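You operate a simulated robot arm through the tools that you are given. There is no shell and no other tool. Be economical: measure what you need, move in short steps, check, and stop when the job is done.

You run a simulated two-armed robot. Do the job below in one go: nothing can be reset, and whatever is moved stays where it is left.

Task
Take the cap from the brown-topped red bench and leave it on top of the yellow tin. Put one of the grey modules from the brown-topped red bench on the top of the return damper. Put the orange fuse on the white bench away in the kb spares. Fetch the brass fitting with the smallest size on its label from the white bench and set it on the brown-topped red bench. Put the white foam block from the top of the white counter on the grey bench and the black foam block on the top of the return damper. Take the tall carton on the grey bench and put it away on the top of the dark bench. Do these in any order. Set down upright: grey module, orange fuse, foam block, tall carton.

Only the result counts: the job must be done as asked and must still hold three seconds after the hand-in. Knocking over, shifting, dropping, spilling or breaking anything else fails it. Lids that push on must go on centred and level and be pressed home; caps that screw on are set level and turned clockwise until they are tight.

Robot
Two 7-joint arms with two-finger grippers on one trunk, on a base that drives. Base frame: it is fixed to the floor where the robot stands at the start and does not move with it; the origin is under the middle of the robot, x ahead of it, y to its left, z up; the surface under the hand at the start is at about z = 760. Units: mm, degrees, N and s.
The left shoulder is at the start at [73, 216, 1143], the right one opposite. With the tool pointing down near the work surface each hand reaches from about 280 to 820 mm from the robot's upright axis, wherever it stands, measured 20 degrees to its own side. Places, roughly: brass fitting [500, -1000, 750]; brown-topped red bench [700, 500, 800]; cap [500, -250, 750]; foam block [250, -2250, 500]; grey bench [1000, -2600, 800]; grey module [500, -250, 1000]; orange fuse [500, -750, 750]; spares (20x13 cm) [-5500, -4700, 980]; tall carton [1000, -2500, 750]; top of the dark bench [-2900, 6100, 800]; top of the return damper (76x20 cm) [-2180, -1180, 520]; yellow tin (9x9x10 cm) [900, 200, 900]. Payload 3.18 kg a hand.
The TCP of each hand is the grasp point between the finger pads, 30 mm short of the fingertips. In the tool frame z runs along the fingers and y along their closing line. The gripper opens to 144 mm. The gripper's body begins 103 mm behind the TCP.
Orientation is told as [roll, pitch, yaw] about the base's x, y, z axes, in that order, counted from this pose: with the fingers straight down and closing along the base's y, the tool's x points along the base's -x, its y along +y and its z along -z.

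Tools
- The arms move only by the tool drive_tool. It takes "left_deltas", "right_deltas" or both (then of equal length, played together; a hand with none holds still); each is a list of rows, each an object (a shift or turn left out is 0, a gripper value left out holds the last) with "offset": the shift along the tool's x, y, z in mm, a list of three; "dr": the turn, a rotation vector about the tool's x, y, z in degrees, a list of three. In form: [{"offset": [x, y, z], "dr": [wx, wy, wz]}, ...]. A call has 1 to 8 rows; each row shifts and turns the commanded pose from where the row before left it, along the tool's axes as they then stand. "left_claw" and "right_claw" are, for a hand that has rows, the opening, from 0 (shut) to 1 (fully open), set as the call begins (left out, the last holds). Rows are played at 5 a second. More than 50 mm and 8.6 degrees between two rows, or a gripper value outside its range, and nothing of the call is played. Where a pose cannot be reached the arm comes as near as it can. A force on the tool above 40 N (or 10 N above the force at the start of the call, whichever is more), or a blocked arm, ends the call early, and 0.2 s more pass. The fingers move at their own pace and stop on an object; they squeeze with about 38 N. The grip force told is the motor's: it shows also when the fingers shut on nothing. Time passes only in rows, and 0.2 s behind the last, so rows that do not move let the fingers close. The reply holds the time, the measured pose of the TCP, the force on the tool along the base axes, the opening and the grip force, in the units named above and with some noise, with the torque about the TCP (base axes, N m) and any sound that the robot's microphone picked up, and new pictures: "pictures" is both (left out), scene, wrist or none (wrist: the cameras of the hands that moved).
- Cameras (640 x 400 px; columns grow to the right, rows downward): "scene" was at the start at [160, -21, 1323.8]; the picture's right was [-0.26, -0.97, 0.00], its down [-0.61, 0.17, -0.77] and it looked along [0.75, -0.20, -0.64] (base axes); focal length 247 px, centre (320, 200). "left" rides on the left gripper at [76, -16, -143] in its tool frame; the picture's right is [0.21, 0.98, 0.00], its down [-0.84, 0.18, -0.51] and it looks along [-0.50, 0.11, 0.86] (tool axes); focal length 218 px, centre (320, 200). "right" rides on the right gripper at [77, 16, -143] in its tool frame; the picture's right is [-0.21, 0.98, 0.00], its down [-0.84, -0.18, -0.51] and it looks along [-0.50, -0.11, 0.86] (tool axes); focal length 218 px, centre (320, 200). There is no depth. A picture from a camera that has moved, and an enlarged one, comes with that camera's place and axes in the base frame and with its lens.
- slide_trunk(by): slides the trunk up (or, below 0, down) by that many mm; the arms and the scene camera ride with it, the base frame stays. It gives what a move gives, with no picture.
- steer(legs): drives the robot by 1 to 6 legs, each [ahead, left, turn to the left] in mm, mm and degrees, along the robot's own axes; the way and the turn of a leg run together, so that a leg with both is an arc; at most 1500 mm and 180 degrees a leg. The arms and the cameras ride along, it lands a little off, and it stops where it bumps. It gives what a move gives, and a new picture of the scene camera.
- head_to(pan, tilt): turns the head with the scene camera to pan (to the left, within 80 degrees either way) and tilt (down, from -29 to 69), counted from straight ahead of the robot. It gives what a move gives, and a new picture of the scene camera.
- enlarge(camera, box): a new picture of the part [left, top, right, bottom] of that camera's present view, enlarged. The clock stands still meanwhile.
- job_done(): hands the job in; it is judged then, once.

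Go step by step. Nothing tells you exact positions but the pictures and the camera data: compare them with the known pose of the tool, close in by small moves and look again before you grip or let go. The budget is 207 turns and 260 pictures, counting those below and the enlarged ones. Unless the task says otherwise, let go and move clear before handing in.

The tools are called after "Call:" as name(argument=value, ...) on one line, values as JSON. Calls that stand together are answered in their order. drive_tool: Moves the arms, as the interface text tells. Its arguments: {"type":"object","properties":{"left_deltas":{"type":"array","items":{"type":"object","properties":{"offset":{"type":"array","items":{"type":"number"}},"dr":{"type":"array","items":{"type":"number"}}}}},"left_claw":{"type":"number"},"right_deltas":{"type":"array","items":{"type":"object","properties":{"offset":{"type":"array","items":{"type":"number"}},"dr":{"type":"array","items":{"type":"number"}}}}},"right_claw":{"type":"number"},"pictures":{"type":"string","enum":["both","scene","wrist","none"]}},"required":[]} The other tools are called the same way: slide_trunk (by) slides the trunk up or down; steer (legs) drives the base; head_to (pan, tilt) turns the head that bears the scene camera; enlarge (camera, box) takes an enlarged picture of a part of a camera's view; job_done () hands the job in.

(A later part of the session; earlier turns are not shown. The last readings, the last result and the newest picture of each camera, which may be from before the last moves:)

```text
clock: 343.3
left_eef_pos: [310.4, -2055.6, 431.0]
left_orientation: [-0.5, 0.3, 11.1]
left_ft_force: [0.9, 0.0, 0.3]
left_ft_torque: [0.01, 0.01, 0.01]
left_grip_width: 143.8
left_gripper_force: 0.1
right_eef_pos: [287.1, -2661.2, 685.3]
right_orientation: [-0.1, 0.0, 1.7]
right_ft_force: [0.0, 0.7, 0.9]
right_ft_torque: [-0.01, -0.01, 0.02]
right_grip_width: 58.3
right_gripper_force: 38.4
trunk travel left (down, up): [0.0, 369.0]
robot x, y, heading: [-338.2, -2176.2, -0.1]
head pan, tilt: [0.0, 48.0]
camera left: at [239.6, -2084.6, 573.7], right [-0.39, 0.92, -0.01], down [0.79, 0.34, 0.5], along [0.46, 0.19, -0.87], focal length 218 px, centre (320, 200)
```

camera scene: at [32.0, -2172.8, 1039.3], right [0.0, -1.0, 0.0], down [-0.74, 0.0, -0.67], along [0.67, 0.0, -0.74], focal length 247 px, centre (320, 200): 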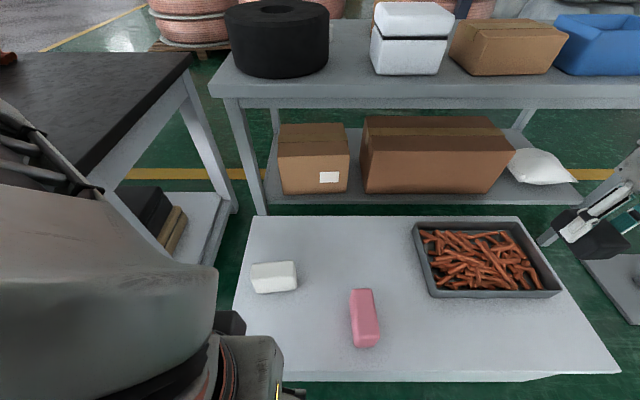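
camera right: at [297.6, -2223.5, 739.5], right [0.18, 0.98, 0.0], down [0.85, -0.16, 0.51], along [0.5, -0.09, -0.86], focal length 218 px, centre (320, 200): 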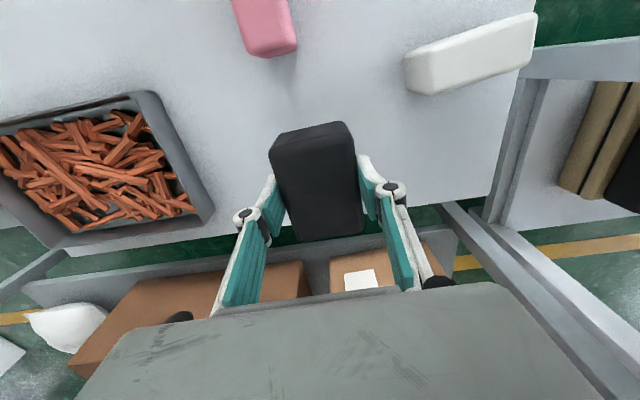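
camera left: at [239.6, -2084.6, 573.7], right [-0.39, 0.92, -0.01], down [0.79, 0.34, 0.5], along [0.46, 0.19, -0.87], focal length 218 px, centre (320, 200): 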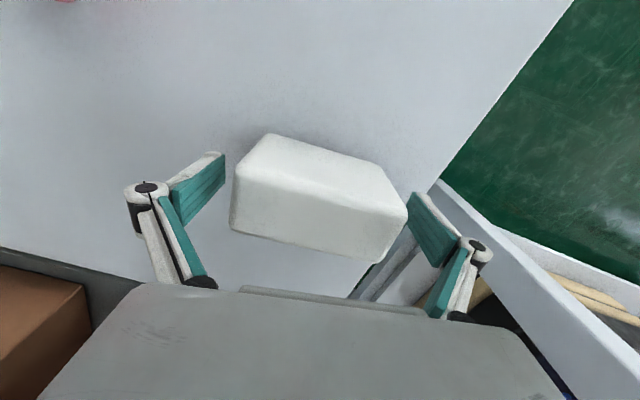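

Close to the block on both sides; gripping and lifting.

Call:
drive_tool(left_deltas=[{}, {}, {}, {}], left_claw=0.0, pictures="wrist")

Call:
drive_tool(left_deltas=[{"offset": [0, 0, -20]}, {"offset": [0, 0, -40]}, {"offset": [0, 0, -40]}, {"offset": [0, 0, -40]}, {"offset": [20, 0, -40]}, {"offset": [30, 0, -30]}], pictures="wrist")

```text
clock: 344.3
left_eef_pos: [311.0, -2055.7, 432.0]
left_orientation: [-0.6, 0.2, 11.1]
left_ft_force: [0.8, -0.3, 1.7]
left_ft_torque: [0.0, 0.02, -0.01]
left_grip_width: 110.1
left_gripper_force: 38.1
right_eef_pos: [287.7, -2661.9, 684.5]
right_orientation: [-0.2, -0.1, 1.9]
right_ft_force: [0.4, 0.2, 0.7]
right_ft_torque: [-0.03, -0.01, -0.04]
right_grip_width: 58.3
right_gripper_force: 37.7
trunk travel left (down, up): [0.0, 369.0]
robot x, y, heading: [-339.5, -2176.1, -0.0]
head pan, tilt: [0.0, 48.0]
camera left: at [239.8, -2084.6, 574.2], right [-0.39, 0.92, -0.01], down [0.79, 0.34, 0.5], along [0.46, 0.19, -0.87], focal length 218 px, centre (320, 200)
```

left: 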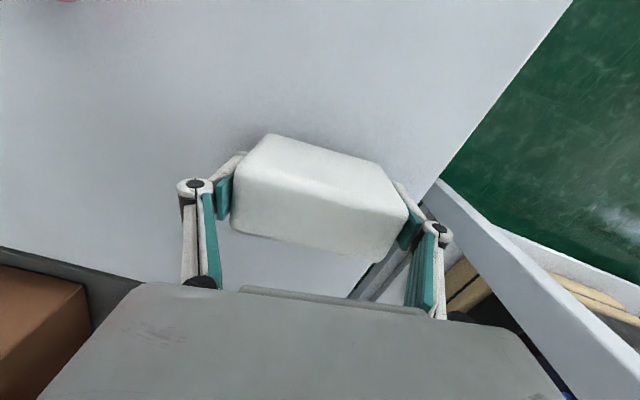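

```text
clock: 345.7
left_eef_pos: [262.2, -2064.1, 640.8]
left_orientation: [-0.4, 0.3, 11.3]
left_ft_force: [0.3, 0.1, 0.0]
left_ft_torque: [0.03, 0.0, 0.0]
left_grip_width: 110.4
left_gripper_force: 37.8
right_eef_pos: [286.6, -2662.8, 684.6]
right_orientation: [-0.1, 0.0, 1.8]
right_ft_force: [0.4, -0.3, -0.4]
right_ft_torque: [-0.02, -0.02, 0.02]
right_grip_width: 58.2
right_gripper_force: 37.9
trunk travel left (down, up): [0.0, 369.0]
robot x, y, heading: [-337.5, -2172.5, 0.1]
head pan, tilt: [0.0, 48.0]
camera left: at [190.3, -2094.0, 783.5], right [-0.39, 0.92, -0.01], down [0.79, 0.34, 0.5], along [0.46, 0.19, -0.87], focal length 218 px, centre (320, 200)
```

left: 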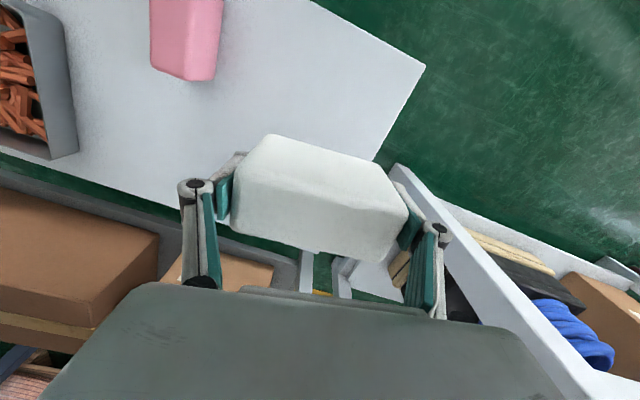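

Both foams held. The free area of the grey bench and the tall carton are on its east side, so I'll go around by the south. First back off, raise the trunk and look.

Call:
steer(legs=[[-300, 0, 0]])

Call:
slide_trunk(by=300)

Call:
steer(legs=[[0, -900, 0], [0, 0, 90]])

Call:
head_to(pan=-80, tilt=25)

```text
clock: 347.7
left_eef_pos: [-33.4, -2065.2, 639.1]
left_orientation: [-0.6, 0.3, 11.1]
left_ft_force: [-0.3, 0.2, 0.5]
left_ft_torque: [0.02, -0.01, 0.0]
left_grip_width: 109.8
left_gripper_force: 38.1
right_eef_pos: [-10.1, -2662.8, 685.8]
right_orientation: [0.0, 0.0, 1.7]
right_ft_force: [-0.4, -0.4, 0.1]
right_ft_torque: [-0.03, -0.02, 0.01]
right_grip_width: 58.2
right_gripper_force: 37.9
trunk travel left (down, up): [0.0, 369.0]
robot x, y, heading: [-634.2, -2173.4, 0.2]
head pan, tilt: [0.0, 48.0]
camera scene: at [-265.4, -2173.3, 1039.4], right [0.0, -1.0, 0.0], down [-0.74, 0.0, -0.67], along [0.67, 0.0, -0.74], focal length 247 px, centre (320, 200)
```

scene: 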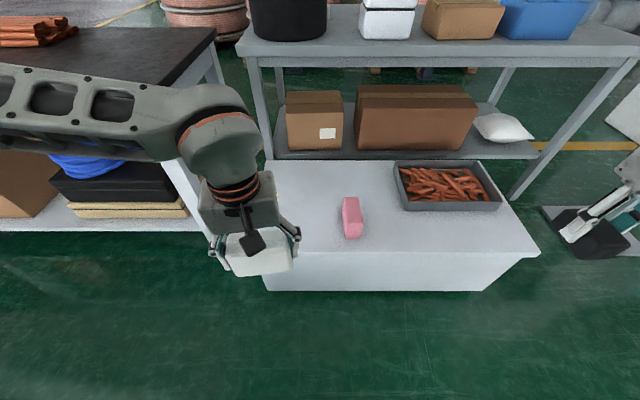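

```text
clock: 350.7
left_eef_pos: [-35.3, -2065.6, 939.2]
left_orientation: [-0.6, 0.4, 11.2]
left_ft_force: [0.2, 0.4, 0.9]
left_ft_torque: [0.01, 0.02, 0.04]
left_grip_width: 109.7
left_gripper_force: 38.0
right_eef_pos: [-10.3, -2662.2, 983.9]
right_orientation: [-0.1, 0.2, 1.8]
right_ft_force: [0.0, -0.1, -1.0]
right_ft_torque: [0.0, 0.0, 0.02]
right_grip_width: 58.2
right_gripper_force: 37.9
trunk travel left (down, up): [-300.0, 69.0]
robot x, y, heading: [-635.1, -2173.3, 0.0]
head pan, tilt: [0.0, 48.0]
```

```text
clock: 362.7
left_eef_pos: [-756.4, -2459.8, 938.0]
left_orientation: [-0.7, 0.3, 102.9]
left_ft_force: [0.3, 0.2, -1.0]
left_ft_torque: [0.03, -0.02, -0.02]
left_grip_width: 109.0
left_gripper_force: 38.4
right_eef_pos: [-160.9, -2416.1, 985.3]
right_orientation: [0.0, 0.0, 93.8]
right_ft_force: [-0.1, 0.1, -0.2]
right_ft_torque: [0.0, -0.02, -0.01]
right_grip_width: 58.3
right_gripper_force: 38.0
trunk travel left (down, up): [-300.0, 69.0]
robot x, y, heading: [-629.0, -3055.4, 91.8]
head pan, tilt: [0.0, 48.0]
camera scene: at [-631.1, -2931.6, 1388.8], right [1.0, 0.03, 0.0], down [0.03, -0.74, -0.67], along [-0.02, 0.67, -0.74], focal length 247 px, centre (320, 200)
```

scene: 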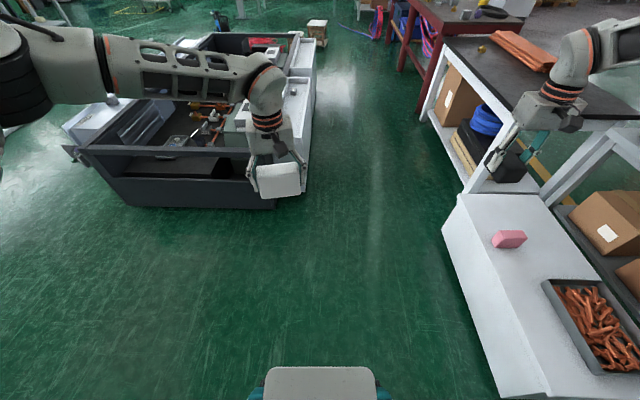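

```text
clock: 364.2
left_eef_pos: [-756.5, -2459.4, 938.9]
left_orientation: [-0.6, 0.3, 103.0]
left_ft_force: [0.0, 0.1, -0.3]
left_ft_torque: [0.0, 0.01, 0.01]
left_grip_width: 108.9
left_gripper_force: 38.0
right_eef_pos: [-160.3, -2416.7, 984.7]
right_orientation: [0.0, 0.0, 93.7]
right_ft_force: [-0.4, -0.1, 0.1]
right_ft_torque: [-0.01, 0.0, 0.04]
right_grip_width: 57.9
right_gripper_force: 37.9
trunk travel left (down, up): [-300.0, 69.0]
robot x, y, heading: [-628.9, -3051.1, 91.8]
head pan, tilt: [-80.0, 25.0]
camera scene: at [-538.1, -2991.2, 1423.5], right [0.21, -0.98, 0.0], down [-0.41, -0.09, -0.91], along [0.89, 0.19, -0.42], focal length 247 px, centre (320, 200)
```

scene: 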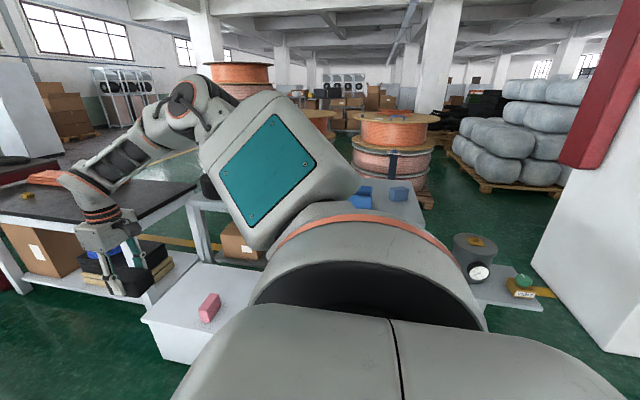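

Column's north face is at y≈-4455, pedestal around [310,-3460]. I'll raise and pull in the hands, then slide east at y≈-4070 facing north.

Call:
slide_trunk(by=69)

Call:
drive_tool(left_deltas=[{"offset": [40, 0, -25]}, {"offset": [40, 0, -25]}, {"offset": [40, 0, -25]}], right_deltas=[{"offset": [40, 0, -15]}, {"offset": [40, 0, -15]}, {"offset": [40, 0, -15]}], pictures="none")

Call:
steer(legs=[[0, 0, -1.8], [-1020, 0, 0], [0, -500, 0]])

Call:
head_to(pan=-75, tilt=35)

```text
clock: 365.3
left_eef_pos: [-756.0, -2458.7, 1008.0]
left_orientation: [-0.6, 0.4, 103.0]
left_ft_force: [0.8, 0.2, -0.6]
left_ft_torque: [-0.05, 0.0, -0.02]
left_grip_width: 108.9
left_gripper_force: 38.3
right_eef_pos: [-159.5, -2415.4, 1053.7]
right_orientation: [-0.1, 0.0, 93.7]
right_ft_force: [-0.8, 0.3, 0.0]
right_ft_torque: [0.01, -0.01, 0.02]
right_grip_width: 58.2
right_gripper_force: 38.4
trunk travel left (down, up): [-369.0, 0.0]
robot x, y, heading: [-630.1, -3058.8, 91.7]
head pan, tilt: [-80.0, 25.0]
```

```text
clock: 366.1
left_eef_pos: [-734.2, -2577.7, 1087.0]
left_orientation: [-0.6, 0.2, 102.9]
left_ft_force: [-0.2, -0.4, 0.3]
left_ft_torque: [0.12, 0.0, 0.0]
left_grip_width: 108.5
left_gripper_force: 38.5
right_eef_pos: [-155.0, -2537.6, 1099.9]
right_orientation: [0.0, 0.0, 93.6]
right_ft_force: [0.0, -0.2, -0.5]
right_ft_torque: [0.1, 0.01, 0.02]
right_grip_width: 58.0
right_gripper_force: 37.9
trunk travel left (down, up): [-369.0, 0.0]
robot x, y, heading: [-630.0, -3056.4, 91.8]
head pan, tilt: [-80.0, 25.0]
```

```text
clock: 376.2
left_eef_pos: [-215.8, -3594.5, 1084.9]
left_orientation: [-0.5, 0.2, 100.2]
left_ft_force: [0.4, 0.3, -0.2]
left_ft_torque: [0.0, 0.01, 0.0]
left_grip_width: 108.8
left_gripper_force: 38.3
right_eef_pos: [365.0, -3583.2, 1095.8]
right_orientation: [0.0, 0.0, 90.8]
right_ft_force: [-0.9, -0.5, -0.3]
right_ft_torque: [0.01, -0.02, 0.01]
right_grip_width: 58.0
right_gripper_force: 38.4
trunk travel left (down, up): [-369.0, 0.0]
robot x, y, heading: [-133.1, -4077.3, 89.3]
head pan, tilt: [-80.0, 25.0]
camera scene: at [-40.7, -4022.6, 1492.0], right [0.16, -0.99, 0.0], down [-0.42, -0.07, -0.91], along [0.89, 0.14, -0.42], focal length 247 px, centre (320, 200)
```

scene: 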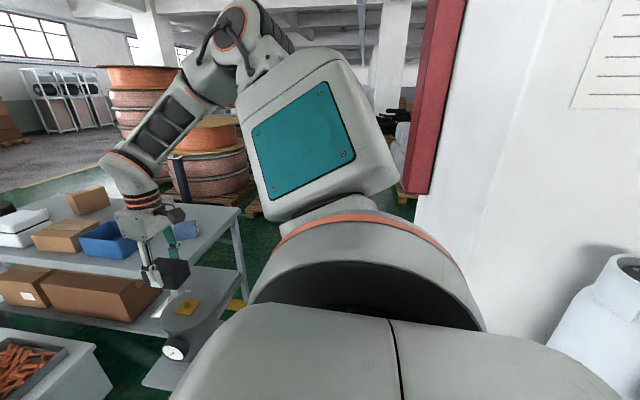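

```text
clock: 376.9
left_eef_pos: [-216.1, -3594.9, 1084.3]
left_orientation: [-0.6, 0.3, 100.2]
left_ft_force: [0.4, 0.5, -0.5]
left_ft_torque: [0.0, 0.02, 0.02]
left_grip_width: 108.6
left_gripper_force: 38.1
right_eef_pos: [366.6, -3581.5, 1097.6]
right_orientation: [0.1, 0.0, 91.0]
right_ft_force: [0.1, 0.2, 0.4]
right_ft_torque: [0.0, 0.0, 0.01]
right_grip_width: 58.4
right_gripper_force: 37.4
trunk travel left (down, up): [-369.0, 0.0]
robot x, y, heading: [-133.0, -4082.1, 89.2]
head pan, tilt: [-75.0, 35.0]
camera scene: at [-46.5, -4015.8, 1476.3], right [0.24, -0.97, 0.0], down [-0.56, -0.14, -0.82], along [0.79, 0.2, -0.57], focal length 247 px, centre (320, 200)
```

scene: 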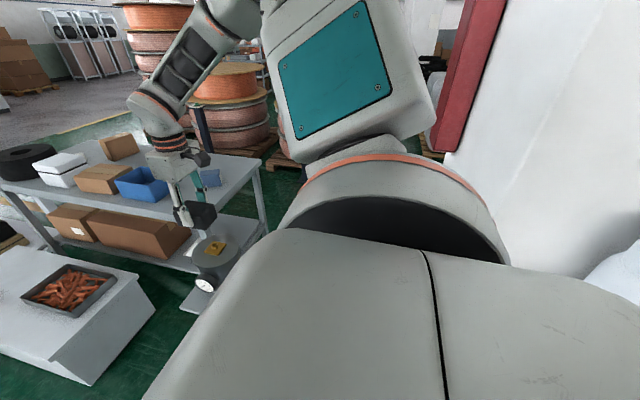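

Clear. Continuing east past the pedestal.

Call:
steer(legs=[[0, -650, 0.5], [0, -620, 0], [650, -300, 0], [0, -300, 0]])

Call:
head_to(pan=20, tilt=35)

```text
clock: 391.6
left_eef_pos: [1305.3, -3080.8, 1084.6]
left_orientation: [-0.4, 0.3, 102.2]
left_ft_force: [-0.2, -0.2, 0.4]
left_ft_torque: [-0.03, 0.13, 0.0]
left_grip_width: 108.9
left_gripper_force: 38.2
right_eef_pos: [1886.0, -3050.3, 1097.1]
right_orientation: [0.1, -0.2, 92.7]
right_ft_force: [0.9, -0.2, 0.2]
right_ft_torque: [-0.02, 0.09, 0.01]
right_grip_width: 58.1
right_gripper_force: 38.2
trunk travel left (down, up): [-369.0, 0.0]
robot x, y, heading: [1400.9, -3560.9, 91.0]
head pan, tilt: [-75.0, 35.0]
stopped in leg 3: the robot was blocked; the commanded pose is now the measured one
camera scene: at [1489.7, -3496.7, 1476.1], right [0.28, -0.96, 0.0], down [-0.55, -0.16, -0.82], along [0.79, 0.23, -0.58], focal length 247 px, centre (320, 200)
```

scene: 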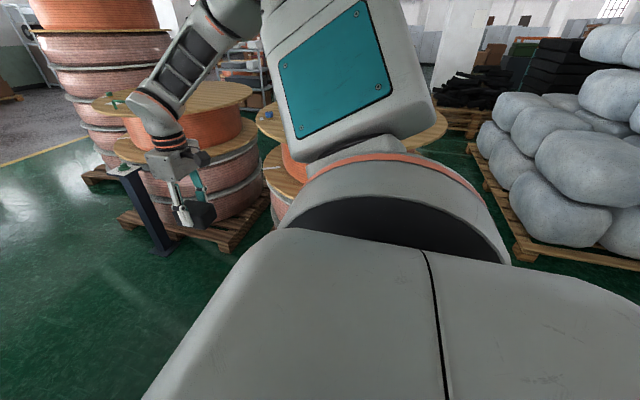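

```text
clock: 393.3
left_eef_pos: [1301.9, -3081.5, 1085.1]
left_orientation: [-0.5, 0.3, 102.2]
left_ft_force: [0.5, -0.4, -0.2]
left_ft_torque: [-0.05, 0.01, 0.0]
left_grip_width: 109.0
left_gripper_force: 37.7
right_eef_pos: [1882.8, -3049.2, 1098.1]
right_orientation: [-0.1, 0.0, 92.9]
right_ft_force: [-0.1, -0.4, -0.1]
right_ft_torque: [0.03, -0.01, 0.02]
right_grip_width: 58.2
right_gripper_force: 38.3
trunk travel left (down, up): [-369.0, 0.0]
robot x, y, heading: [1400.9, -3562.4, 90.7]
head pan, tilt: [20.0, 35.0]
camera scene: at [1370.4, -3438.4, 1476.3], right [0.93, 0.36, 0.0], down [0.21, -0.54, -0.82], along [-0.29, 0.76, -0.57], focal length 247 px, centre (320, 200)
```

scene: 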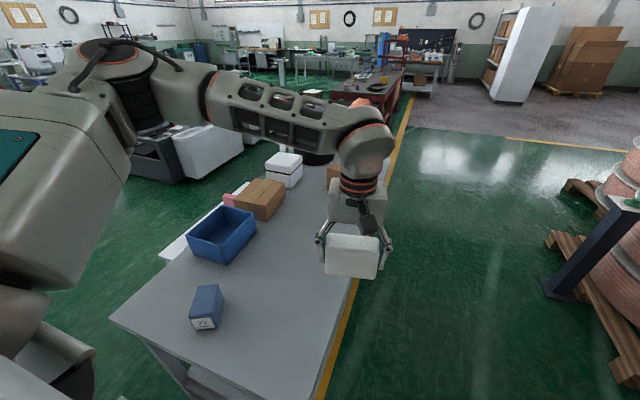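

I touched the bench's south end; the bench is longer than thought. Backing off, going round to its east side.

Call:
steer(legs=[[-60, 0, -0.8], [0, -270, 0], [1050, 0, 0], [0, 0, 90]])

Call:
head_to(pan=0, tilt=40)

```text
clock: 405.6
left_eef_pos: [1171.8, -2677.3, 1085.1]
left_orientation: [-0.6, 0.3, -168.1]
left_ft_force: [-0.5, -0.1, -0.6]
left_ft_torque: [0.0, 0.0, -0.02]
left_grip_width: 108.5
left_gripper_force: 37.9
right_eef_pos: [1144.4, -2097.2, 1098.4]
right_orientation: [-0.1, -0.1, -177.5]
right_ft_force: [-0.1, 0.1, -0.1]
right_ft_torque: [0.03, 0.02, 0.01]
right_grip_width: 58.3
right_gripper_force: 38.5
trunk travel left (down, up): [-369.0, 0.0]
robot x, y, heading: [1654.2, -2581.3, -179.1]
head pan, tilt: [20.0, 35.0]
camera scene: at [1531.8, -2612.0, 1476.2], right [-0.35, 0.94, 0.0], down [0.54, 0.2, -0.82], along [-0.77, -0.29, -0.57], focal length 247 px, centre (320, 200)
```

scene: 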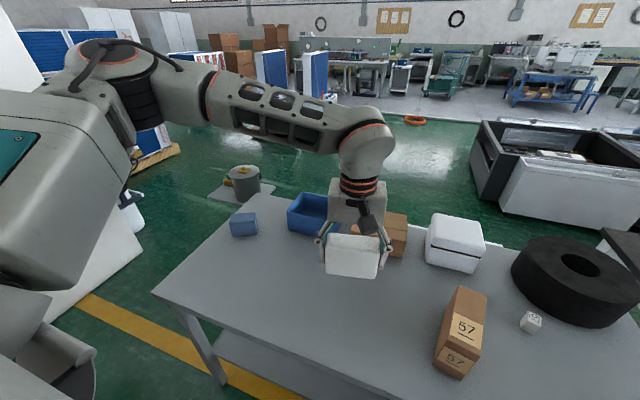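

```text
clock: 406.4
left_eef_pos: [1172.8, -2678.2, 1085.5]
left_orientation: [-0.6, 0.3, -168.2]
left_ft_force: [1.1, -0.7, -0.1]
left_ft_torque: [0.0, 0.0, 0.03]
left_grip_width: 108.7
left_gripper_force: 38.0
right_eef_pos: [1144.5, -2095.9, 1098.8]
right_orientation: [-0.1, 0.0, -177.5]
right_ft_force: [0.1, 0.3, 0.0]
right_ft_torque: [-0.01, -0.01, 0.0]
right_grip_width: 58.1
right_gripper_force: 38.0
trunk travel left (down, up): [-369.0, 0.0]
robot x, y, heading: [1657.8, -2581.8, -179.1]
head pan, tilt: [0.0, 40.0]
camera scene: at [1529.2, -2581.8, 1468.7], right [-0.01, 1.0, 0.0], down [0.64, 0.01, -0.77], along [-0.77, -0.01, -0.64], focal length 247 px, centre (320, 200)
```

scene: 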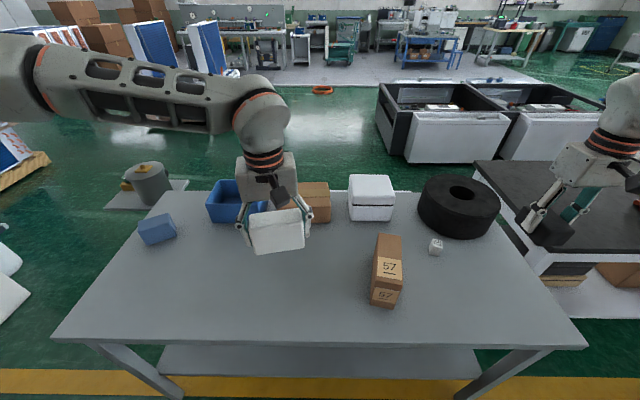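

The tall carton "57" stands near the bench's east part. I'll set the white foam at about [1160,-2680]: lower by trunk first.

Call:
slide_trunk(by=-200)

Call:
drive_tool(left_deltas=[{"offset": [0, 0, 10]}, {"offset": [0, 0, 10]}, {"offset": [0, 0, 8]}], pictures="both")

```text
clock: 408.6
left_eef_pos: [1172.1, -2677.4, 886.9]
left_orientation: [-0.6, 0.2, -168.1]
left_ft_force: [0.1, -0.3, -0.6]
left_ft_torque: [0.03, 0.03, 0.04]
left_grip_width: 108.8
left_gripper_force: 38.0
right_eef_pos: [1144.6, -2097.3, 899.9]
right_orientation: [-0.1, -0.3, -177.6]
right_ft_force: [0.5, 0.1, 0.4]
right_ft_torque: [0.01, 0.01, 0.02]
right_grip_width: 58.2
right_gripper_force: 37.7
trunk travel left (down, up): [-169.0, 200.0]
robot x, y, heading: [1655.3, -2581.4, -179.5]
head pan, tilt: [0.0, 40.0]
```

```text
clock: 409.4
left_eef_pos: [1171.6, -2678.5, 856.9]
left_orientation: [-0.6, 0.3, -168.2]
left_ft_force: [0.8, -0.1, 0.6]
left_ft_torque: [-0.04, 0.01, 0.03]
left_grip_width: 108.5
left_gripper_force: 38.6
right_eef_pos: [1142.8, -2097.1, 897.8]
right_orientation: [-0.1, -0.2, -177.6]
right_ft_force: [-0.5, 0.8, -0.2]
right_ft_torque: [0.0, 0.0, 0.0]
right_grip_width: 58.3
right_gripper_force: 38.2
trunk travel left (down, up): [-169.0, 200.0]
robot x, y, heading: [1656.0, -2581.1, -179.4]
head pan, tilt: [0.0, 40.0]
camera scene: at [1445.9, -2582.8, 1263.1], right [-0.01, 1.0, 0.0], down [0.64, 0.01, -0.77], along [-0.77, -0.01, -0.64], focal length 247 px, centre (320, 200)
camera left: at [1242.1, -2647.7, 1000.3], right [0.4, -0.91, -0.01], down [-0.79, -0.35, 0.5], along [-0.46, -0.2, -0.87], focal length 218 px, centre (320, 200)
```

scene: 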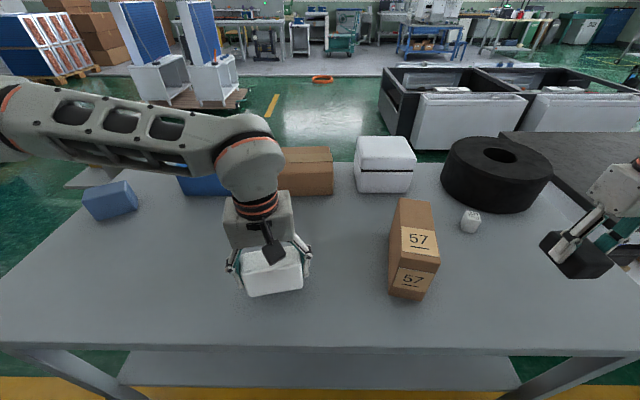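
left: 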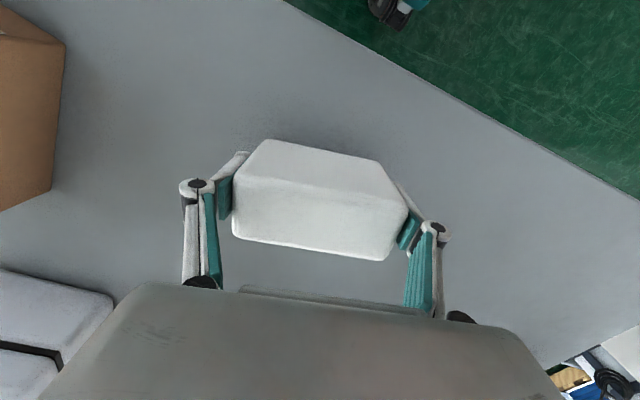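

Call:
drive_tool(left_deltas=[{"offset": [0, 0, 4]}, {"offset": [0, 0, 4]}, {"offset": [0, 0, 3]}, {}], pictures="none")

Call:
drive_tool(left_deltas=[{"offset": [0, 0, 3]}, {"offset": [0, 0, 3]}, {}], pictures="wrist")

```text
clock: 410.4
left_eef_pos: [1171.3, -2677.7, 845.9]
left_orientation: [-0.5, 0.4, -168.2]
left_ft_force: [-0.2, -0.1, -0.2]
left_ft_torque: [0.0, -0.02, -0.01]
left_grip_width: 108.5
left_gripper_force: 38.0
right_eef_pos: [1143.4, -2096.8, 898.8]
right_orientation: [-0.1, -0.1, -177.5]
right_ft_force: [0.3, -0.4, -0.3]
right_ft_torque: [0.01, 0.01, 0.0]
right_grip_width: 58.0
right_gripper_force: 38.0
trunk travel left (down, up): [-169.0, 200.0]
robot x, y, heading: [1654.5, -2580.4, -179.1]
head pan, tilt: [0.0, 40.0]
```

```text
clock: 411.2
left_eef_pos: [1171.2, -2678.4, 840.2]
left_orientation: [-0.6, 0.5, -168.2]
left_ft_force: [0.7, -0.7, 0.0]
left_ft_torque: [-0.01, 0.0, -0.01]
left_grip_width: 108.6
left_gripper_force: 37.9
right_eef_pos: [1143.5, -2097.7, 898.4]
right_orientation: [-0.1, -0.1, -177.5]
right_ft_force: [-0.2, 0.5, 0.1]
right_ft_torque: [0.0, -0.01, 0.0]
right_grip_width: 58.2
right_gripper_force: 38.5
trunk travel left (down, up): [-169.0, 200.0]
robot x, y, heading: [1656.5, -2579.7, -179.1]
head pan, tilt: [0.0, 40.0]
camera left: at [1242.3, -2648.0, 983.5], right [0.4, -0.91, -0.01], down [-0.79, -0.35, 0.5], along [-0.46, -0.2, -0.87], focal length 218 px, centre (320, 200)
```

left: 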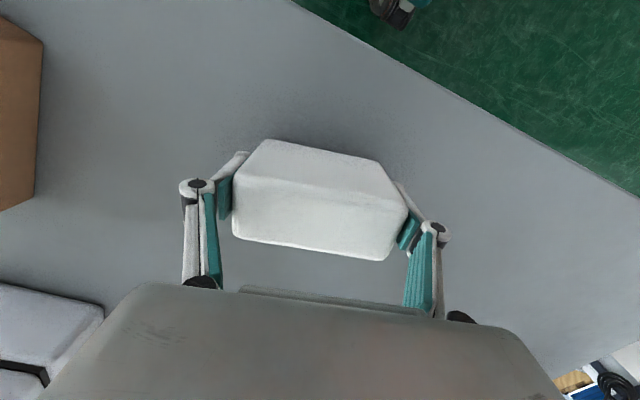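

Call:
drive_tool(left_deltas=[{"offset": [0, 0, 4]}, {"offset": [0, 0, 4]}, {"offset": [0, 0, 3]}, {}], pictures="none")

Call:
drive_tool(left_deltas=[{"offset": [0, 0, 3]}, {"offset": [0, 0, 3]}, {"offset": [0, 0, 3]}, {}], pictures="none")

Call:
drive_tool(left_deltas=[{"offset": [0, 0, 3]}, {"offset": [0, 0, 3]}, {}], pictures="wrist")

```text
clock: 412.2
left_eef_pos: [1171.3, -2678.1, 831.6]
left_orientation: [-0.5, 0.3, -168.2]
left_ft_force: [0.8, -2.2, 13.9]
left_ft_torque: [-0.83, -0.22, -0.02]
left_grip_width: 108.5
left_gripper_force: 38.1
right_eef_pos: [1144.6, -2097.4, 900.2]
right_orientation: [-0.1, -0.2, -177.4]
right_ft_force: [-0.1, 0.1, 0.6]
right_ft_torque: [0.0, -0.04, 0.0]
right_grip_width: 58.5
right_gripper_force: 37.9
trunk travel left (down, up): [-169.0, 200.0]
robot x, y, heading: [1652.7, -2583.0, -179.5]
head pan, tilt: [0.0, 40.0]
```

```text
clock: 412.8
left_eef_pos: [1170.3, -2677.0, 830.7]
left_orientation: [-0.9, 0.0, -168.0]
left_ft_force: [7.2, -6.2, 29.2]
left_ft_torque: [-0.6, -0.26, -0.04]
left_grip_width: 108.8
left_gripper_force: 38.0
right_eef_pos: [1143.9, -2098.8, 899.3]
right_orientation: [-0.1, -0.2, -177.5]
right_ft_force: [-0.4, 0.5, -0.4]
right_ft_torque: [0.03, -0.03, -0.04]
right_grip_width: 58.0
right_gripper_force: 38.0
trunk travel left (down, up): [-169.0, 200.0]
robot x, y, heading: [1654.3, -2582.4, -179.3]
head pan, tilt: [0.0, 40.0]
stopped in row 2 (left hand): the force on the tool passed its limit at 40 N (the readings are from after the stop); the commanded pose is now the measured one
```

```text
clock: 413.6
left_eef_pos: [1170.2, -2676.8, 822.2]
left_orientation: [-0.9, -0.1, -168.0]
left_ft_force: [1.7, -4.4, 39.8]
left_ft_torque: [-0.42, -0.06, 0.04]
left_grip_width: 109.0
left_gripper_force: 37.9
right_eef_pos: [1145.7, -2097.0, 899.7]
right_orientation: [-0.1, -0.2, -177.5]
right_ft_force: [0.4, 1.4, 0.0]
right_ft_torque: [0.0, -0.01, -0.03]
right_grip_width: 58.2
right_gripper_force: 37.6
trunk travel left (down, up): [-169.0, 200.0]
robot x, y, heading: [1654.0, -2582.5, -179.2]
head pan, tilt: [0.0, 40.0]
camera left: at [1242.3, -2647.7, 965.3], right [0.41, -0.91, -0.02], down [-0.78, -0.36, 0.51], along [-0.47, -0.19, -0.86], focal length 218 px, centre (320, 200)
```

left: 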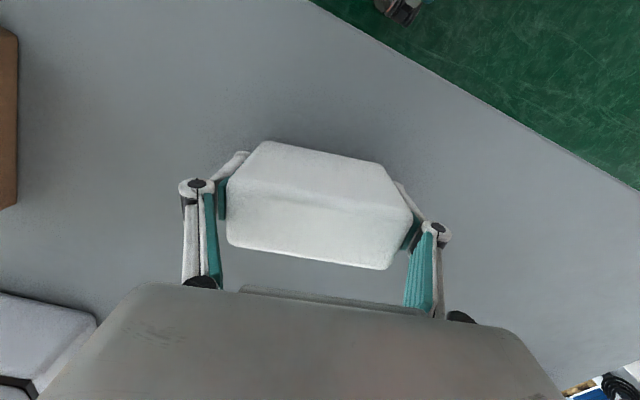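

Contact was at about 832 (bench z≈790); I'll ease up 4 mm and release.

Call:
drive_tool(left_deltas=[{"offset": [0, 0, -6]}, {}], pictures="none")

Call:
drive_tool(left_deltas=[{}, {}, {}], left_claw=1.0, pictures="none")

Call:
drive_tool(left_deltas=[{"offset": [0, 0, -30]}, {"offset": [0, 0, -40]}, {"offset": [0, 0, -40]}, {"offset": [0, 0, -40]}, {"offset": [0, 0, -40]}, {"offset": [0, 0, -40]}], pictures="both")

```text
clock: 414.2
left_eef_pos: [1171.8, -2677.7, 823.3]
left_orientation: [-0.6, 0.4, -168.1]
left_ft_force: [0.7, 0.5, 0.2]
left_ft_torque: [-0.01, -0.02, 0.0]
left_grip_width: 108.6
left_gripper_force: 38.2
right_eef_pos: [1143.7, -2097.5, 897.0]
right_orientation: [-0.1, 0.1, -177.4]
right_ft_force: [1.1, 0.1, -0.9]
right_ft_torque: [-0.03, -0.01, -0.01]
right_grip_width: 58.2
right_gripper_force: 38.3
trunk travel left (down, up): [-169.0, 200.0]
robot x, y, heading: [1656.5, -2583.9, -179.4]
head pan, tilt: [0.0, 40.0]
```

```text
clock: 415.0
left_eef_pos: [1169.6, -2677.6, 826.6]
left_orientation: [-0.8, 0.1, -168.1]
left_ft_force: [0.2, -0.4, -0.9]
left_ft_torque: [0.02, -0.03, 0.01]
left_grip_width: 144.0
left_gripper_force: 0.1
right_eef_pos: [1143.7, -2097.9, 898.8]
right_orientation: [0.0, -0.1, -177.6]
right_ft_force: [0.6, -0.2, -0.1]
right_ft_torque: [-0.02, -0.02, -0.01]
right_grip_width: 58.2
right_gripper_force: 38.0
trunk travel left (down, up): [-169.0, 200.0]
robot x, y, heading: [1651.0, -2582.5, -179.3]
head pan, tilt: [0.0, 40.0]
```

```text
clock: 416.4
left_eef_pos: [1171.0, -2680.7, 1056.8]
left_orientation: [-0.8, 0.2, -168.1]
left_ft_force: [0.7, -0.2, -0.3]
left_ft_torque: [0.0, 0.01, -0.02]
left_grip_width: 144.3
left_gripper_force: 0.1
right_eef_pos: [1143.2, -2097.2, 899.4]
right_orientation: [-0.1, -0.1, -177.5]
right_ft_force: [0.5, 0.5, -0.1]
right_ft_torque: [0.01, 0.07, -0.02]
right_grip_width: 57.9
right_gripper_force: 38.1
trunk travel left (down, up): [-169.0, 200.0]
robot x, y, heading: [1653.6, -2582.1, -179.2]
head pan, tilt: [0.0, 40.0]
camera scene: at [1447.0, -2582.8, 1263.4], right [-0.01, 1.0, 0.0], down [0.64, 0.01, -0.77], along [-0.77, -0.01, -0.64], focal length 247 px, centre (320, 200)
camera left: at [1242.7, -2650.1, 1199.7], right [0.41, -0.91, -0.01], down [-0.79, -0.36, 0.5], along [-0.46, -0.19, -0.86], focal length 218 px, centre (320, 200)
```

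scene: 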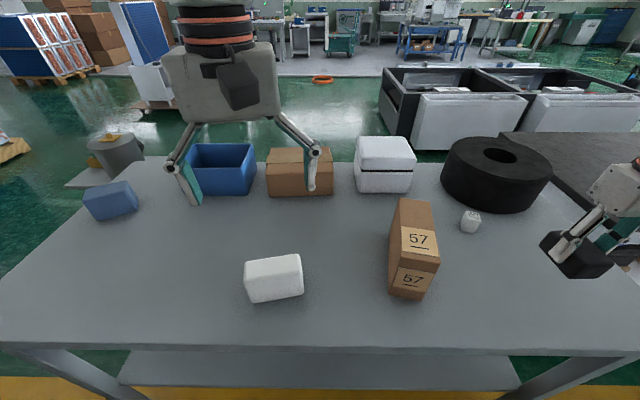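
left: 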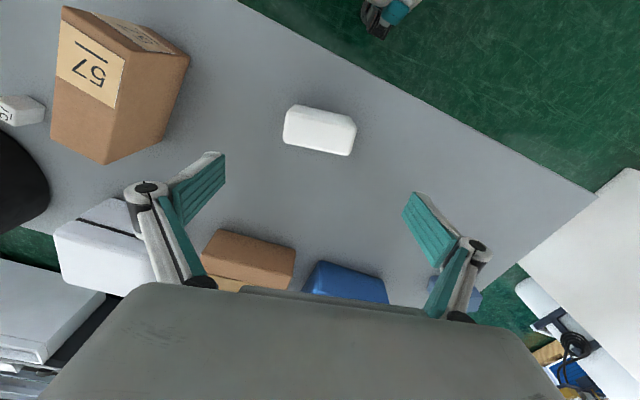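

White foam is set. Now looking closely at the tall carton.

Call:
enlarge(camera="scene", box=[350, 180, 510, 310])

Call:
enlarge(camera="left", box=[0, 0, 240, 180])

```text
3.08 times, centred on (430, 245) of scene
camera zoom: at [1447.0, -2582.8, 1263.4], right [-0.01, 1.0, 0.0], down [0.64, 0.01, -0.77], along [-0.77, -0.01, -0.64], focal length 761 px, centre (-18, 62)
```

zoom: 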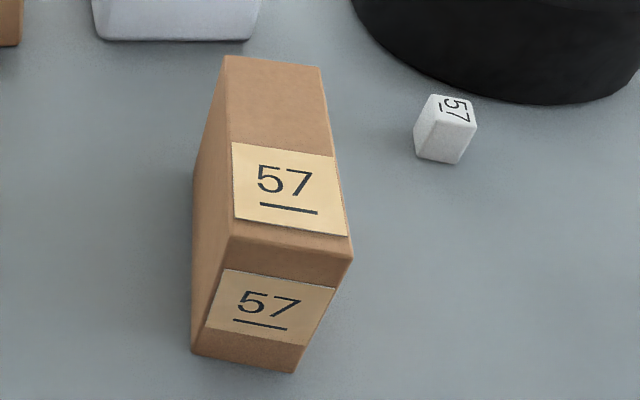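

```text
2.22 times, centred on (120, 90) of left
camera zoom: at [1242.7, -2650.1, 1199.7], right [0.41, -0.91, -0.01], down [-0.79, -0.36, 0.5], along [-0.46, -0.19, -0.86], focal length 485 px, centre (764, 444)
```

zoom: 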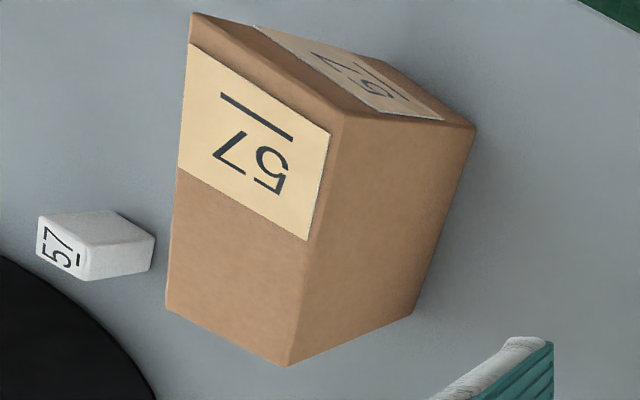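

Carton: 163×66×118 mm, centre ≈ [1103,-2395], long axis at -12°. Shifting the base so the left hand can straddle it across its width.

Call:
drive_tool(right_deltas=[{"offset": [0, 0, -40]}, {"offset": [0, 0, -40]}, {}], left_deltas=[{"dr": [0, 0, 8]}, {"dr": [0, 0, 8]}, {"dr": [0, 0, 7.3]}], left_claw=0.85, pictures="none")

Call:
steer(legs=[[0, -290, 0]])

```text
clock: 417.2
left_eef_pos: [1170.0, -2680.0, 1054.4]
left_orientation: [-0.8, -0.1, 168.6]
left_ft_force: [0.0, -0.6, -0.4]
left_ft_torque: [0.0, 0.01, -0.02]
left_grip_width: 122.4
left_gripper_force: 0.0
right_eef_pos: [1143.1, -2095.9, 978.0]
right_orientation: [0.0, 0.0, -177.6]
right_ft_force: [-0.2, 0.8, -0.6]
right_ft_torque: [0.02, -0.01, -0.03]
right_grip_width: 58.1
right_gripper_force: 37.7
trunk travel left (down, up): [-169.0, 200.0]
robot x, y, heading: [1653.7, -2583.7, -179.1]
head pan, tilt: [0.0, 40.0]
```

```text
clock: 420.3
left_eef_pos: [1166.4, -2387.8, 1056.2]
left_orientation: [-0.9, -0.2, 168.7]
left_ft_force: [0.4, 0.1, -0.2]
left_ft_torque: [-0.01, 0.0, 0.01]
left_grip_width: 122.5
left_gripper_force: 0.1
right_eef_pos: [1139.1, -1804.2, 977.6]
right_orientation: [-0.1, -0.1, -177.4]
right_ft_force: [0.1, 0.1, -0.2]
right_ft_torque: [-0.01, 0.0, 0.02]
right_grip_width: 58.1
right_gripper_force: 38.0
trunk travel left (down, up): [-169.0, 200.0]
robot x, y, heading: [1648.9, -2289.8, -179.2]
head pan, tilt: [0.0, 40.0]
camera scene: at [1442.4, -2290.5, 1263.2], right [-0.01, 1.0, 0.0], down [0.64, 0.01, -0.77], along [-0.77, -0.01, -0.64], focal length 247 px, centre (320, 200)
```

scene: 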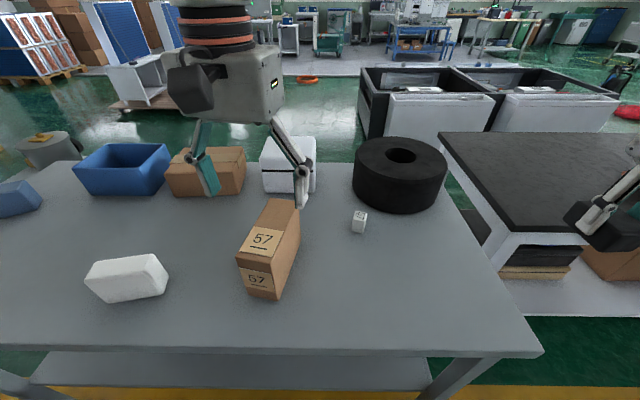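

Call:
drive_tool(left_deltas=[{"offset": [-30, 9.6, 0]}, {"offset": [-30, 9.6, 10]}, {"offset": [0, 0, 45]}, {"offset": [0, 0, 40]}], pictures="wrist")

```text
clock: 421.3
left_eef_pos: [1101.8, -2391.6, 959.6]
left_orientation: [-0.8, -0.2, 168.7]
left_ft_force: [-0.2, -0.2, 0.4]
left_ft_torque: [0.02, 0.0, -0.02]
left_grip_width: 122.3
left_gripper_force: 0.0
right_eef_pos: [1139.6, -1805.7, 976.6]
right_orientation: [-0.1, 0.0, -177.5]
right_ft_force: [-0.2, 0.1, 0.2]
right_ft_torque: [0.0, -0.02, 0.0]
right_grip_width: 58.4
right_gripper_force: 37.8
trunk travel left (down, up): [-169.0, 200.0]
robot x, y, heading: [1648.9, -2294.5, -179.1]
head pan, tilt: [0.0, 40.0]
camera left: at [1179.6, -2394.0, 1102.6], right [0.01, -1.0, -0.01], down [-0.86, -0.02, 0.51], along [-0.51, 0.01, -0.86], focal length 218 px, centre (320, 200)
```

left: 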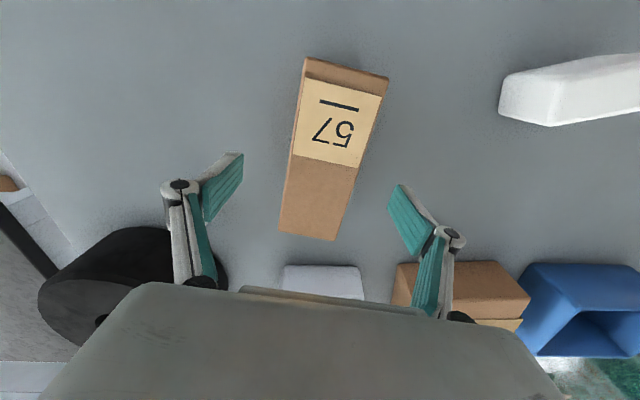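

Call:
drive_tool(left_deltas=[{"offset": [10, 6, 10], "dr": [0, 0, 2]}, {"offset": [0, 0, 40]}, {"offset": [0, 0, 30]}], pictures="wrist")

```text
clock: 422.1
left_eef_pos: [1112.7, -2399.5, 880.4]
left_orientation: [-0.8, -0.2, 166.7]
left_ft_force: [0.1, 1.0, 0.6]
left_ft_torque: [0.0, 0.0, -0.02]
left_grip_width: 122.3
left_gripper_force: 0.0
right_eef_pos: [1139.0, -1806.7, 978.1]
right_orientation: [-0.1, -0.2, -177.3]
right_ft_force: [0.2, 0.1, -0.6]
right_ft_torque: [0.02, -0.04, -0.02]
right_grip_width: 58.3
right_gripper_force: 38.2
trunk travel left (down, up): [-169.0, 200.0]
robot x, y, heading: [1649.7, -2291.8, -179.1]
head pan, tilt: [0.0, 40.0]
camera left: at [1190.5, -2402.9, 1023.8], right [-0.02, -1.0, -0.01], down [-0.86, 0.01, 0.51], along [-0.51, 0.02, -0.86], focal length 218 px, centre (320, 200)
```

left: 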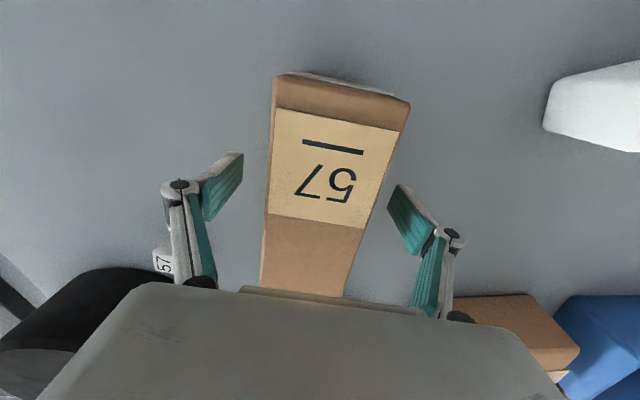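

Call:
drive_tool(left_deltas=[{"offset": [0, 0, 15]}, {"offset": [0, 0, 12]}], pictures="none")

Call:
drive_tool(left_deltas=[{}, {}, {}, {}], left_claw=0.0, pictures="none")

Call:
drive_tool(left_deltas=[{"offset": [0, 0, -10]}, {"offset": [0, 0, -40]}, {"offset": [0, 0, -40]}, {"offset": [0, 0, -40]}, {"offset": [0, 0, -40]}, {"offset": [0, 0, -30]}], pictures="both")

```text
clock: 422.7
left_eef_pos: [1112.5, -2399.5, 853.7]
left_orientation: [-0.8, -0.2, 166.7]
left_ft_force: [0.0, 0.0, -0.3]
left_ft_torque: [0.01, 0.0, -0.01]
left_grip_width: 122.3
left_gripper_force: 0.0
right_eef_pos: [1139.1, -1804.9, 977.1]
right_orientation: [-0.1, -0.2, -177.5]
right_ft_force: [-0.3, -0.2, -0.1]
right_ft_torque: [0.0, 0.0, 0.02]
right_grip_width: 58.4
right_gripper_force: 38.0
trunk travel left (down, up): [-169.0, 200.0]
robot x, y, heading: [1653.2, -2289.5, -178.9]
head pan, tilt: [0.0, 40.0]
```

```text
clock: 423.7
left_eef_pos: [1111.4, -2398.7, 853.2]
left_orientation: [-0.7, -0.2, 166.7]
left_ft_force: [-0.3, 1.2, 1.5]
left_ft_torque: [0.06, -0.03, 0.23]
left_grip_width: 67.9
left_gripper_force: 38.2
right_eef_pos: [1139.6, -1805.6, 977.7]
right_orientation: [-0.1, -0.2, -177.4]
right_ft_force: [-0.4, -0.4, -0.2]
right_ft_torque: [0.01, 0.01, -0.01]
right_grip_width: 58.2
right_gripper_force: 37.7
trunk travel left (down, up): [-169.0, 200.0]
robot x, y, heading: [1652.1, -2289.3, -179.1]
head pan, tilt: [0.0, 40.0]
```

```text
clock: 425.1
left_eef_pos: [1112.7, -2402.7, 1053.6]
left_orientation: [-0.7, -0.2, 166.6]
left_ft_force: [0.5, 0.1, -4.6]
left_ft_torque: [-0.04, 0.0, 0.0]
left_grip_width: 67.7
left_gripper_force: 38.0
right_eef_pos: [1140.2, -1805.9, 978.4]
right_orientation: [-0.1, -0.2, -177.5]
right_ft_force: [-0.2, -0.4, -0.3]
right_ft_torque: [-0.03, 0.01, 0.0]
right_grip_width: 58.4
right_gripper_force: 37.7
trunk travel left (down, up): [-169.0, 200.0]
robot x, y, heading: [1650.7, -2288.9, -179.2]
head pan, tilt: [0.0, 40.0]
camera scene: at [1442.6, -2290.5, 1263.2], right [-0.01, 1.0, 0.0], down [0.64, 0.01, -0.77], along [-0.77, -0.01, -0.64], focal length 247 px, centre (320, 200)
camera left: at [1191.2, -2406.3, 1196.9], right [-0.02, -1.0, -0.01], down [-0.86, 0.01, 0.51], along [-0.51, 0.02, -0.86], focal length 218 px, centre (320, 200)
```

scene: 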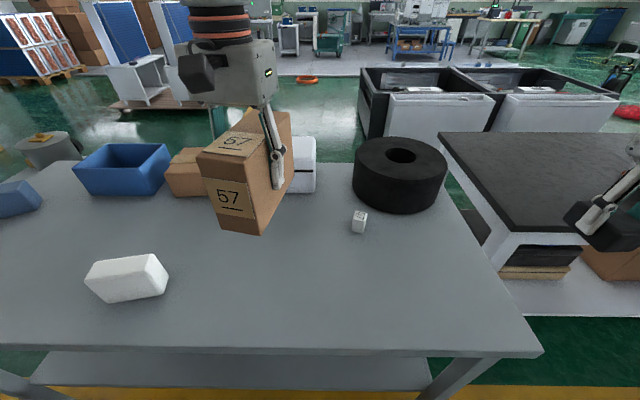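
left: 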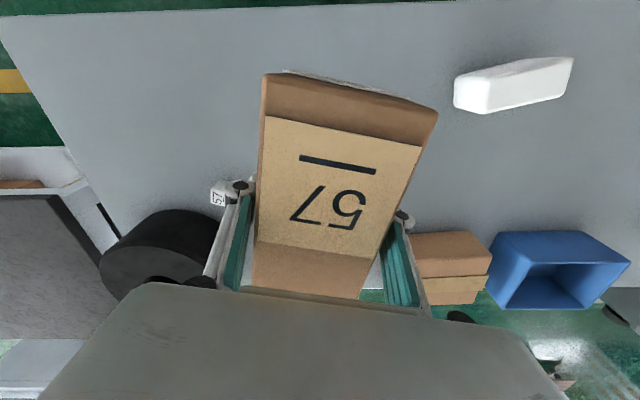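

Carton held (bottom 63 mm below TCP). Raising and returning by the same southern route to the damper.

Call:
slide_trunk(by=120)

Call:
steer(legs=[[0, 0, -90.9], [-1250, 0, 0], [-530, 500, 0], [0, 900, 0]])

```text
clock: 426.6
left_eef_pos: [1112.9, -2402.2, 1172.2]
left_orientation: [-0.8, 0.0, 166.7]
left_ft_force: [-0.2, -0.6, -4.2]
left_ft_torque: [-0.04, -0.04, -0.01]
left_grip_width: 67.5
left_gripper_force: 38.2
right_eef_pos: [1138.3, -1805.5, 1097.1]
right_orientation: [-0.1, 0.0, -177.3]
right_ft_force: [-1.0, -0.5, 0.8]
right_ft_torque: [0.01, 0.0, -0.01]
right_grip_width: 58.1
right_gripper_force: 37.7
trunk travel left (down, up): [-289.0, 80.0]
robot x, y, heading: [1648.6, -2288.1, -179.1]
head pan, tilt: [0.0, 40.0]
```

```text
clock: 449.3
left_eef_pos: [85.1, -3483.0, 1173.5]
left_orientation: [-0.8, -0.2, 73.8]
left_ft_force: [-0.1, -0.2, -4.1]
left_ft_torque: [-0.03, 0.01, -0.01]
left_grip_width: 67.5
left_gripper_force: 37.7
right_eef_pos: [680.7, -3539.2, 1098.3]
right_orientation: [-0.2, -0.1, 89.7]
right_ft_force: [-0.1, -0.6, -0.9]
right_ft_torque: [-0.03, -0.01, 0.03]
right_grip_width: 58.2
right_gripper_force: 37.8
trunk travel left (down, up): [-289.0, 80.0]
robot x, y, heading: [174.1, -4029.8, 88.0]
head pan, tilt: [0.0, 40.0]
camera scene: at [177.0, -3893.3, 1388.9], right [1.0, -0.04, 0.0], down [-0.02, -0.64, -0.77], along [0.03, 0.77, -0.64], focal length 247 px, centre (320, 200)
```

scene: 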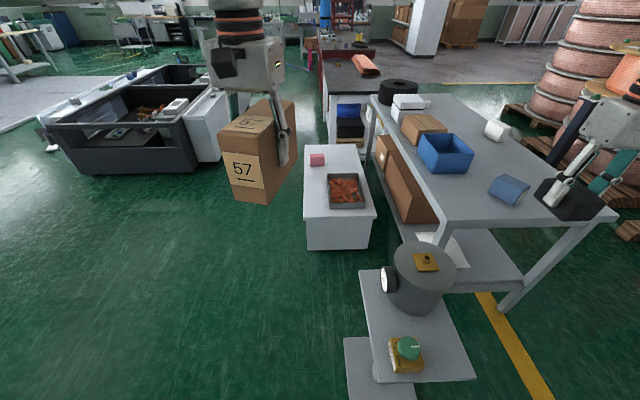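

Call:
enlarge(camera="scene", box=[370, 70, 610, 220])

Call:
steer(legs=[[0, 810, 2], [1000, 0, 0], [650, 0, 0], [0, 1050, 0], [0, 1230, 0], [0, 0, -90]])

```text
2.67 times, centred on (490, 145) of scene
camera zoom: at [177.0, -3893.3, 1388.9], right [1.0, -0.04, 0.0], down [-0.02, -0.64, -0.77], along [0.03, 0.77, -0.64], focal length 660 px, centre (-133, 347)
```

zoom: 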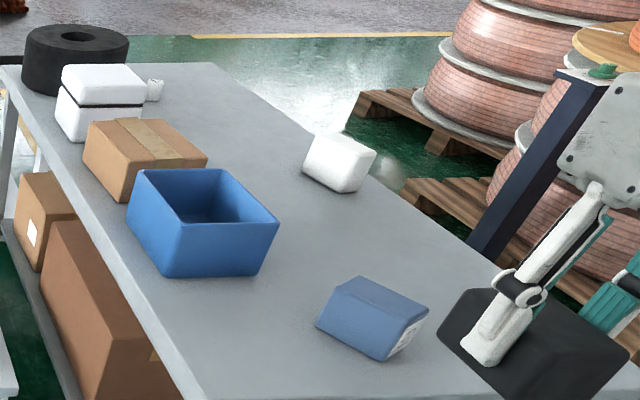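

```text
clock: 488.4
left_eef_pos: [-2410.3, -2241.4, 1172.9]
left_orientation: [-0.8, -0.2, -14.3]
left_ft_force: [0.2, 0.6, -3.3]
left_ft_torque: [0.03, 0.04, -0.06]
left_grip_width: 67.3
left_gripper_force: 37.8
right_eef_pos: [-2445.6, -2837.5, 1096.9]
right_orientation: [-0.1, -0.1, 1.6]
right_ft_force: [-0.2, 0.5, 0.0]
right_ft_torque: [0.05, 0.0, -0.01]
right_grip_width: 58.2
right_gripper_force: 37.8
trunk travel left (down, up): [-289.0, 80.0]
robot x, y, heading: [-2947.9, -2345.3, 0.1]
head pan, tilt: [0.0, 40.0]
camera scene: at [-2816.4, -2345.1, 1388.9], right [0.0, -1.0, 0.0], down [-0.64, 0.0, -0.77], along [0.77, 0.0, -0.64], focal length 247 px, centre (320, 200)
```

scene: 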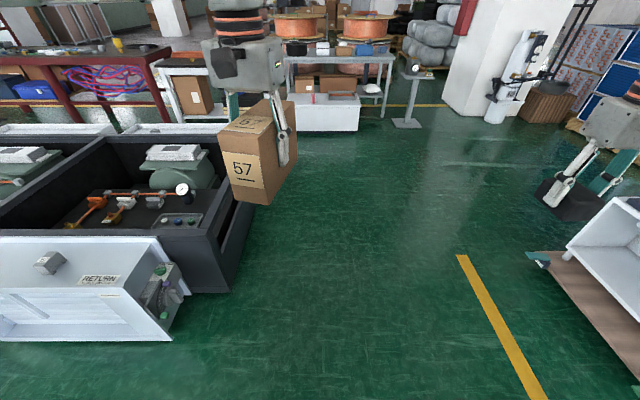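

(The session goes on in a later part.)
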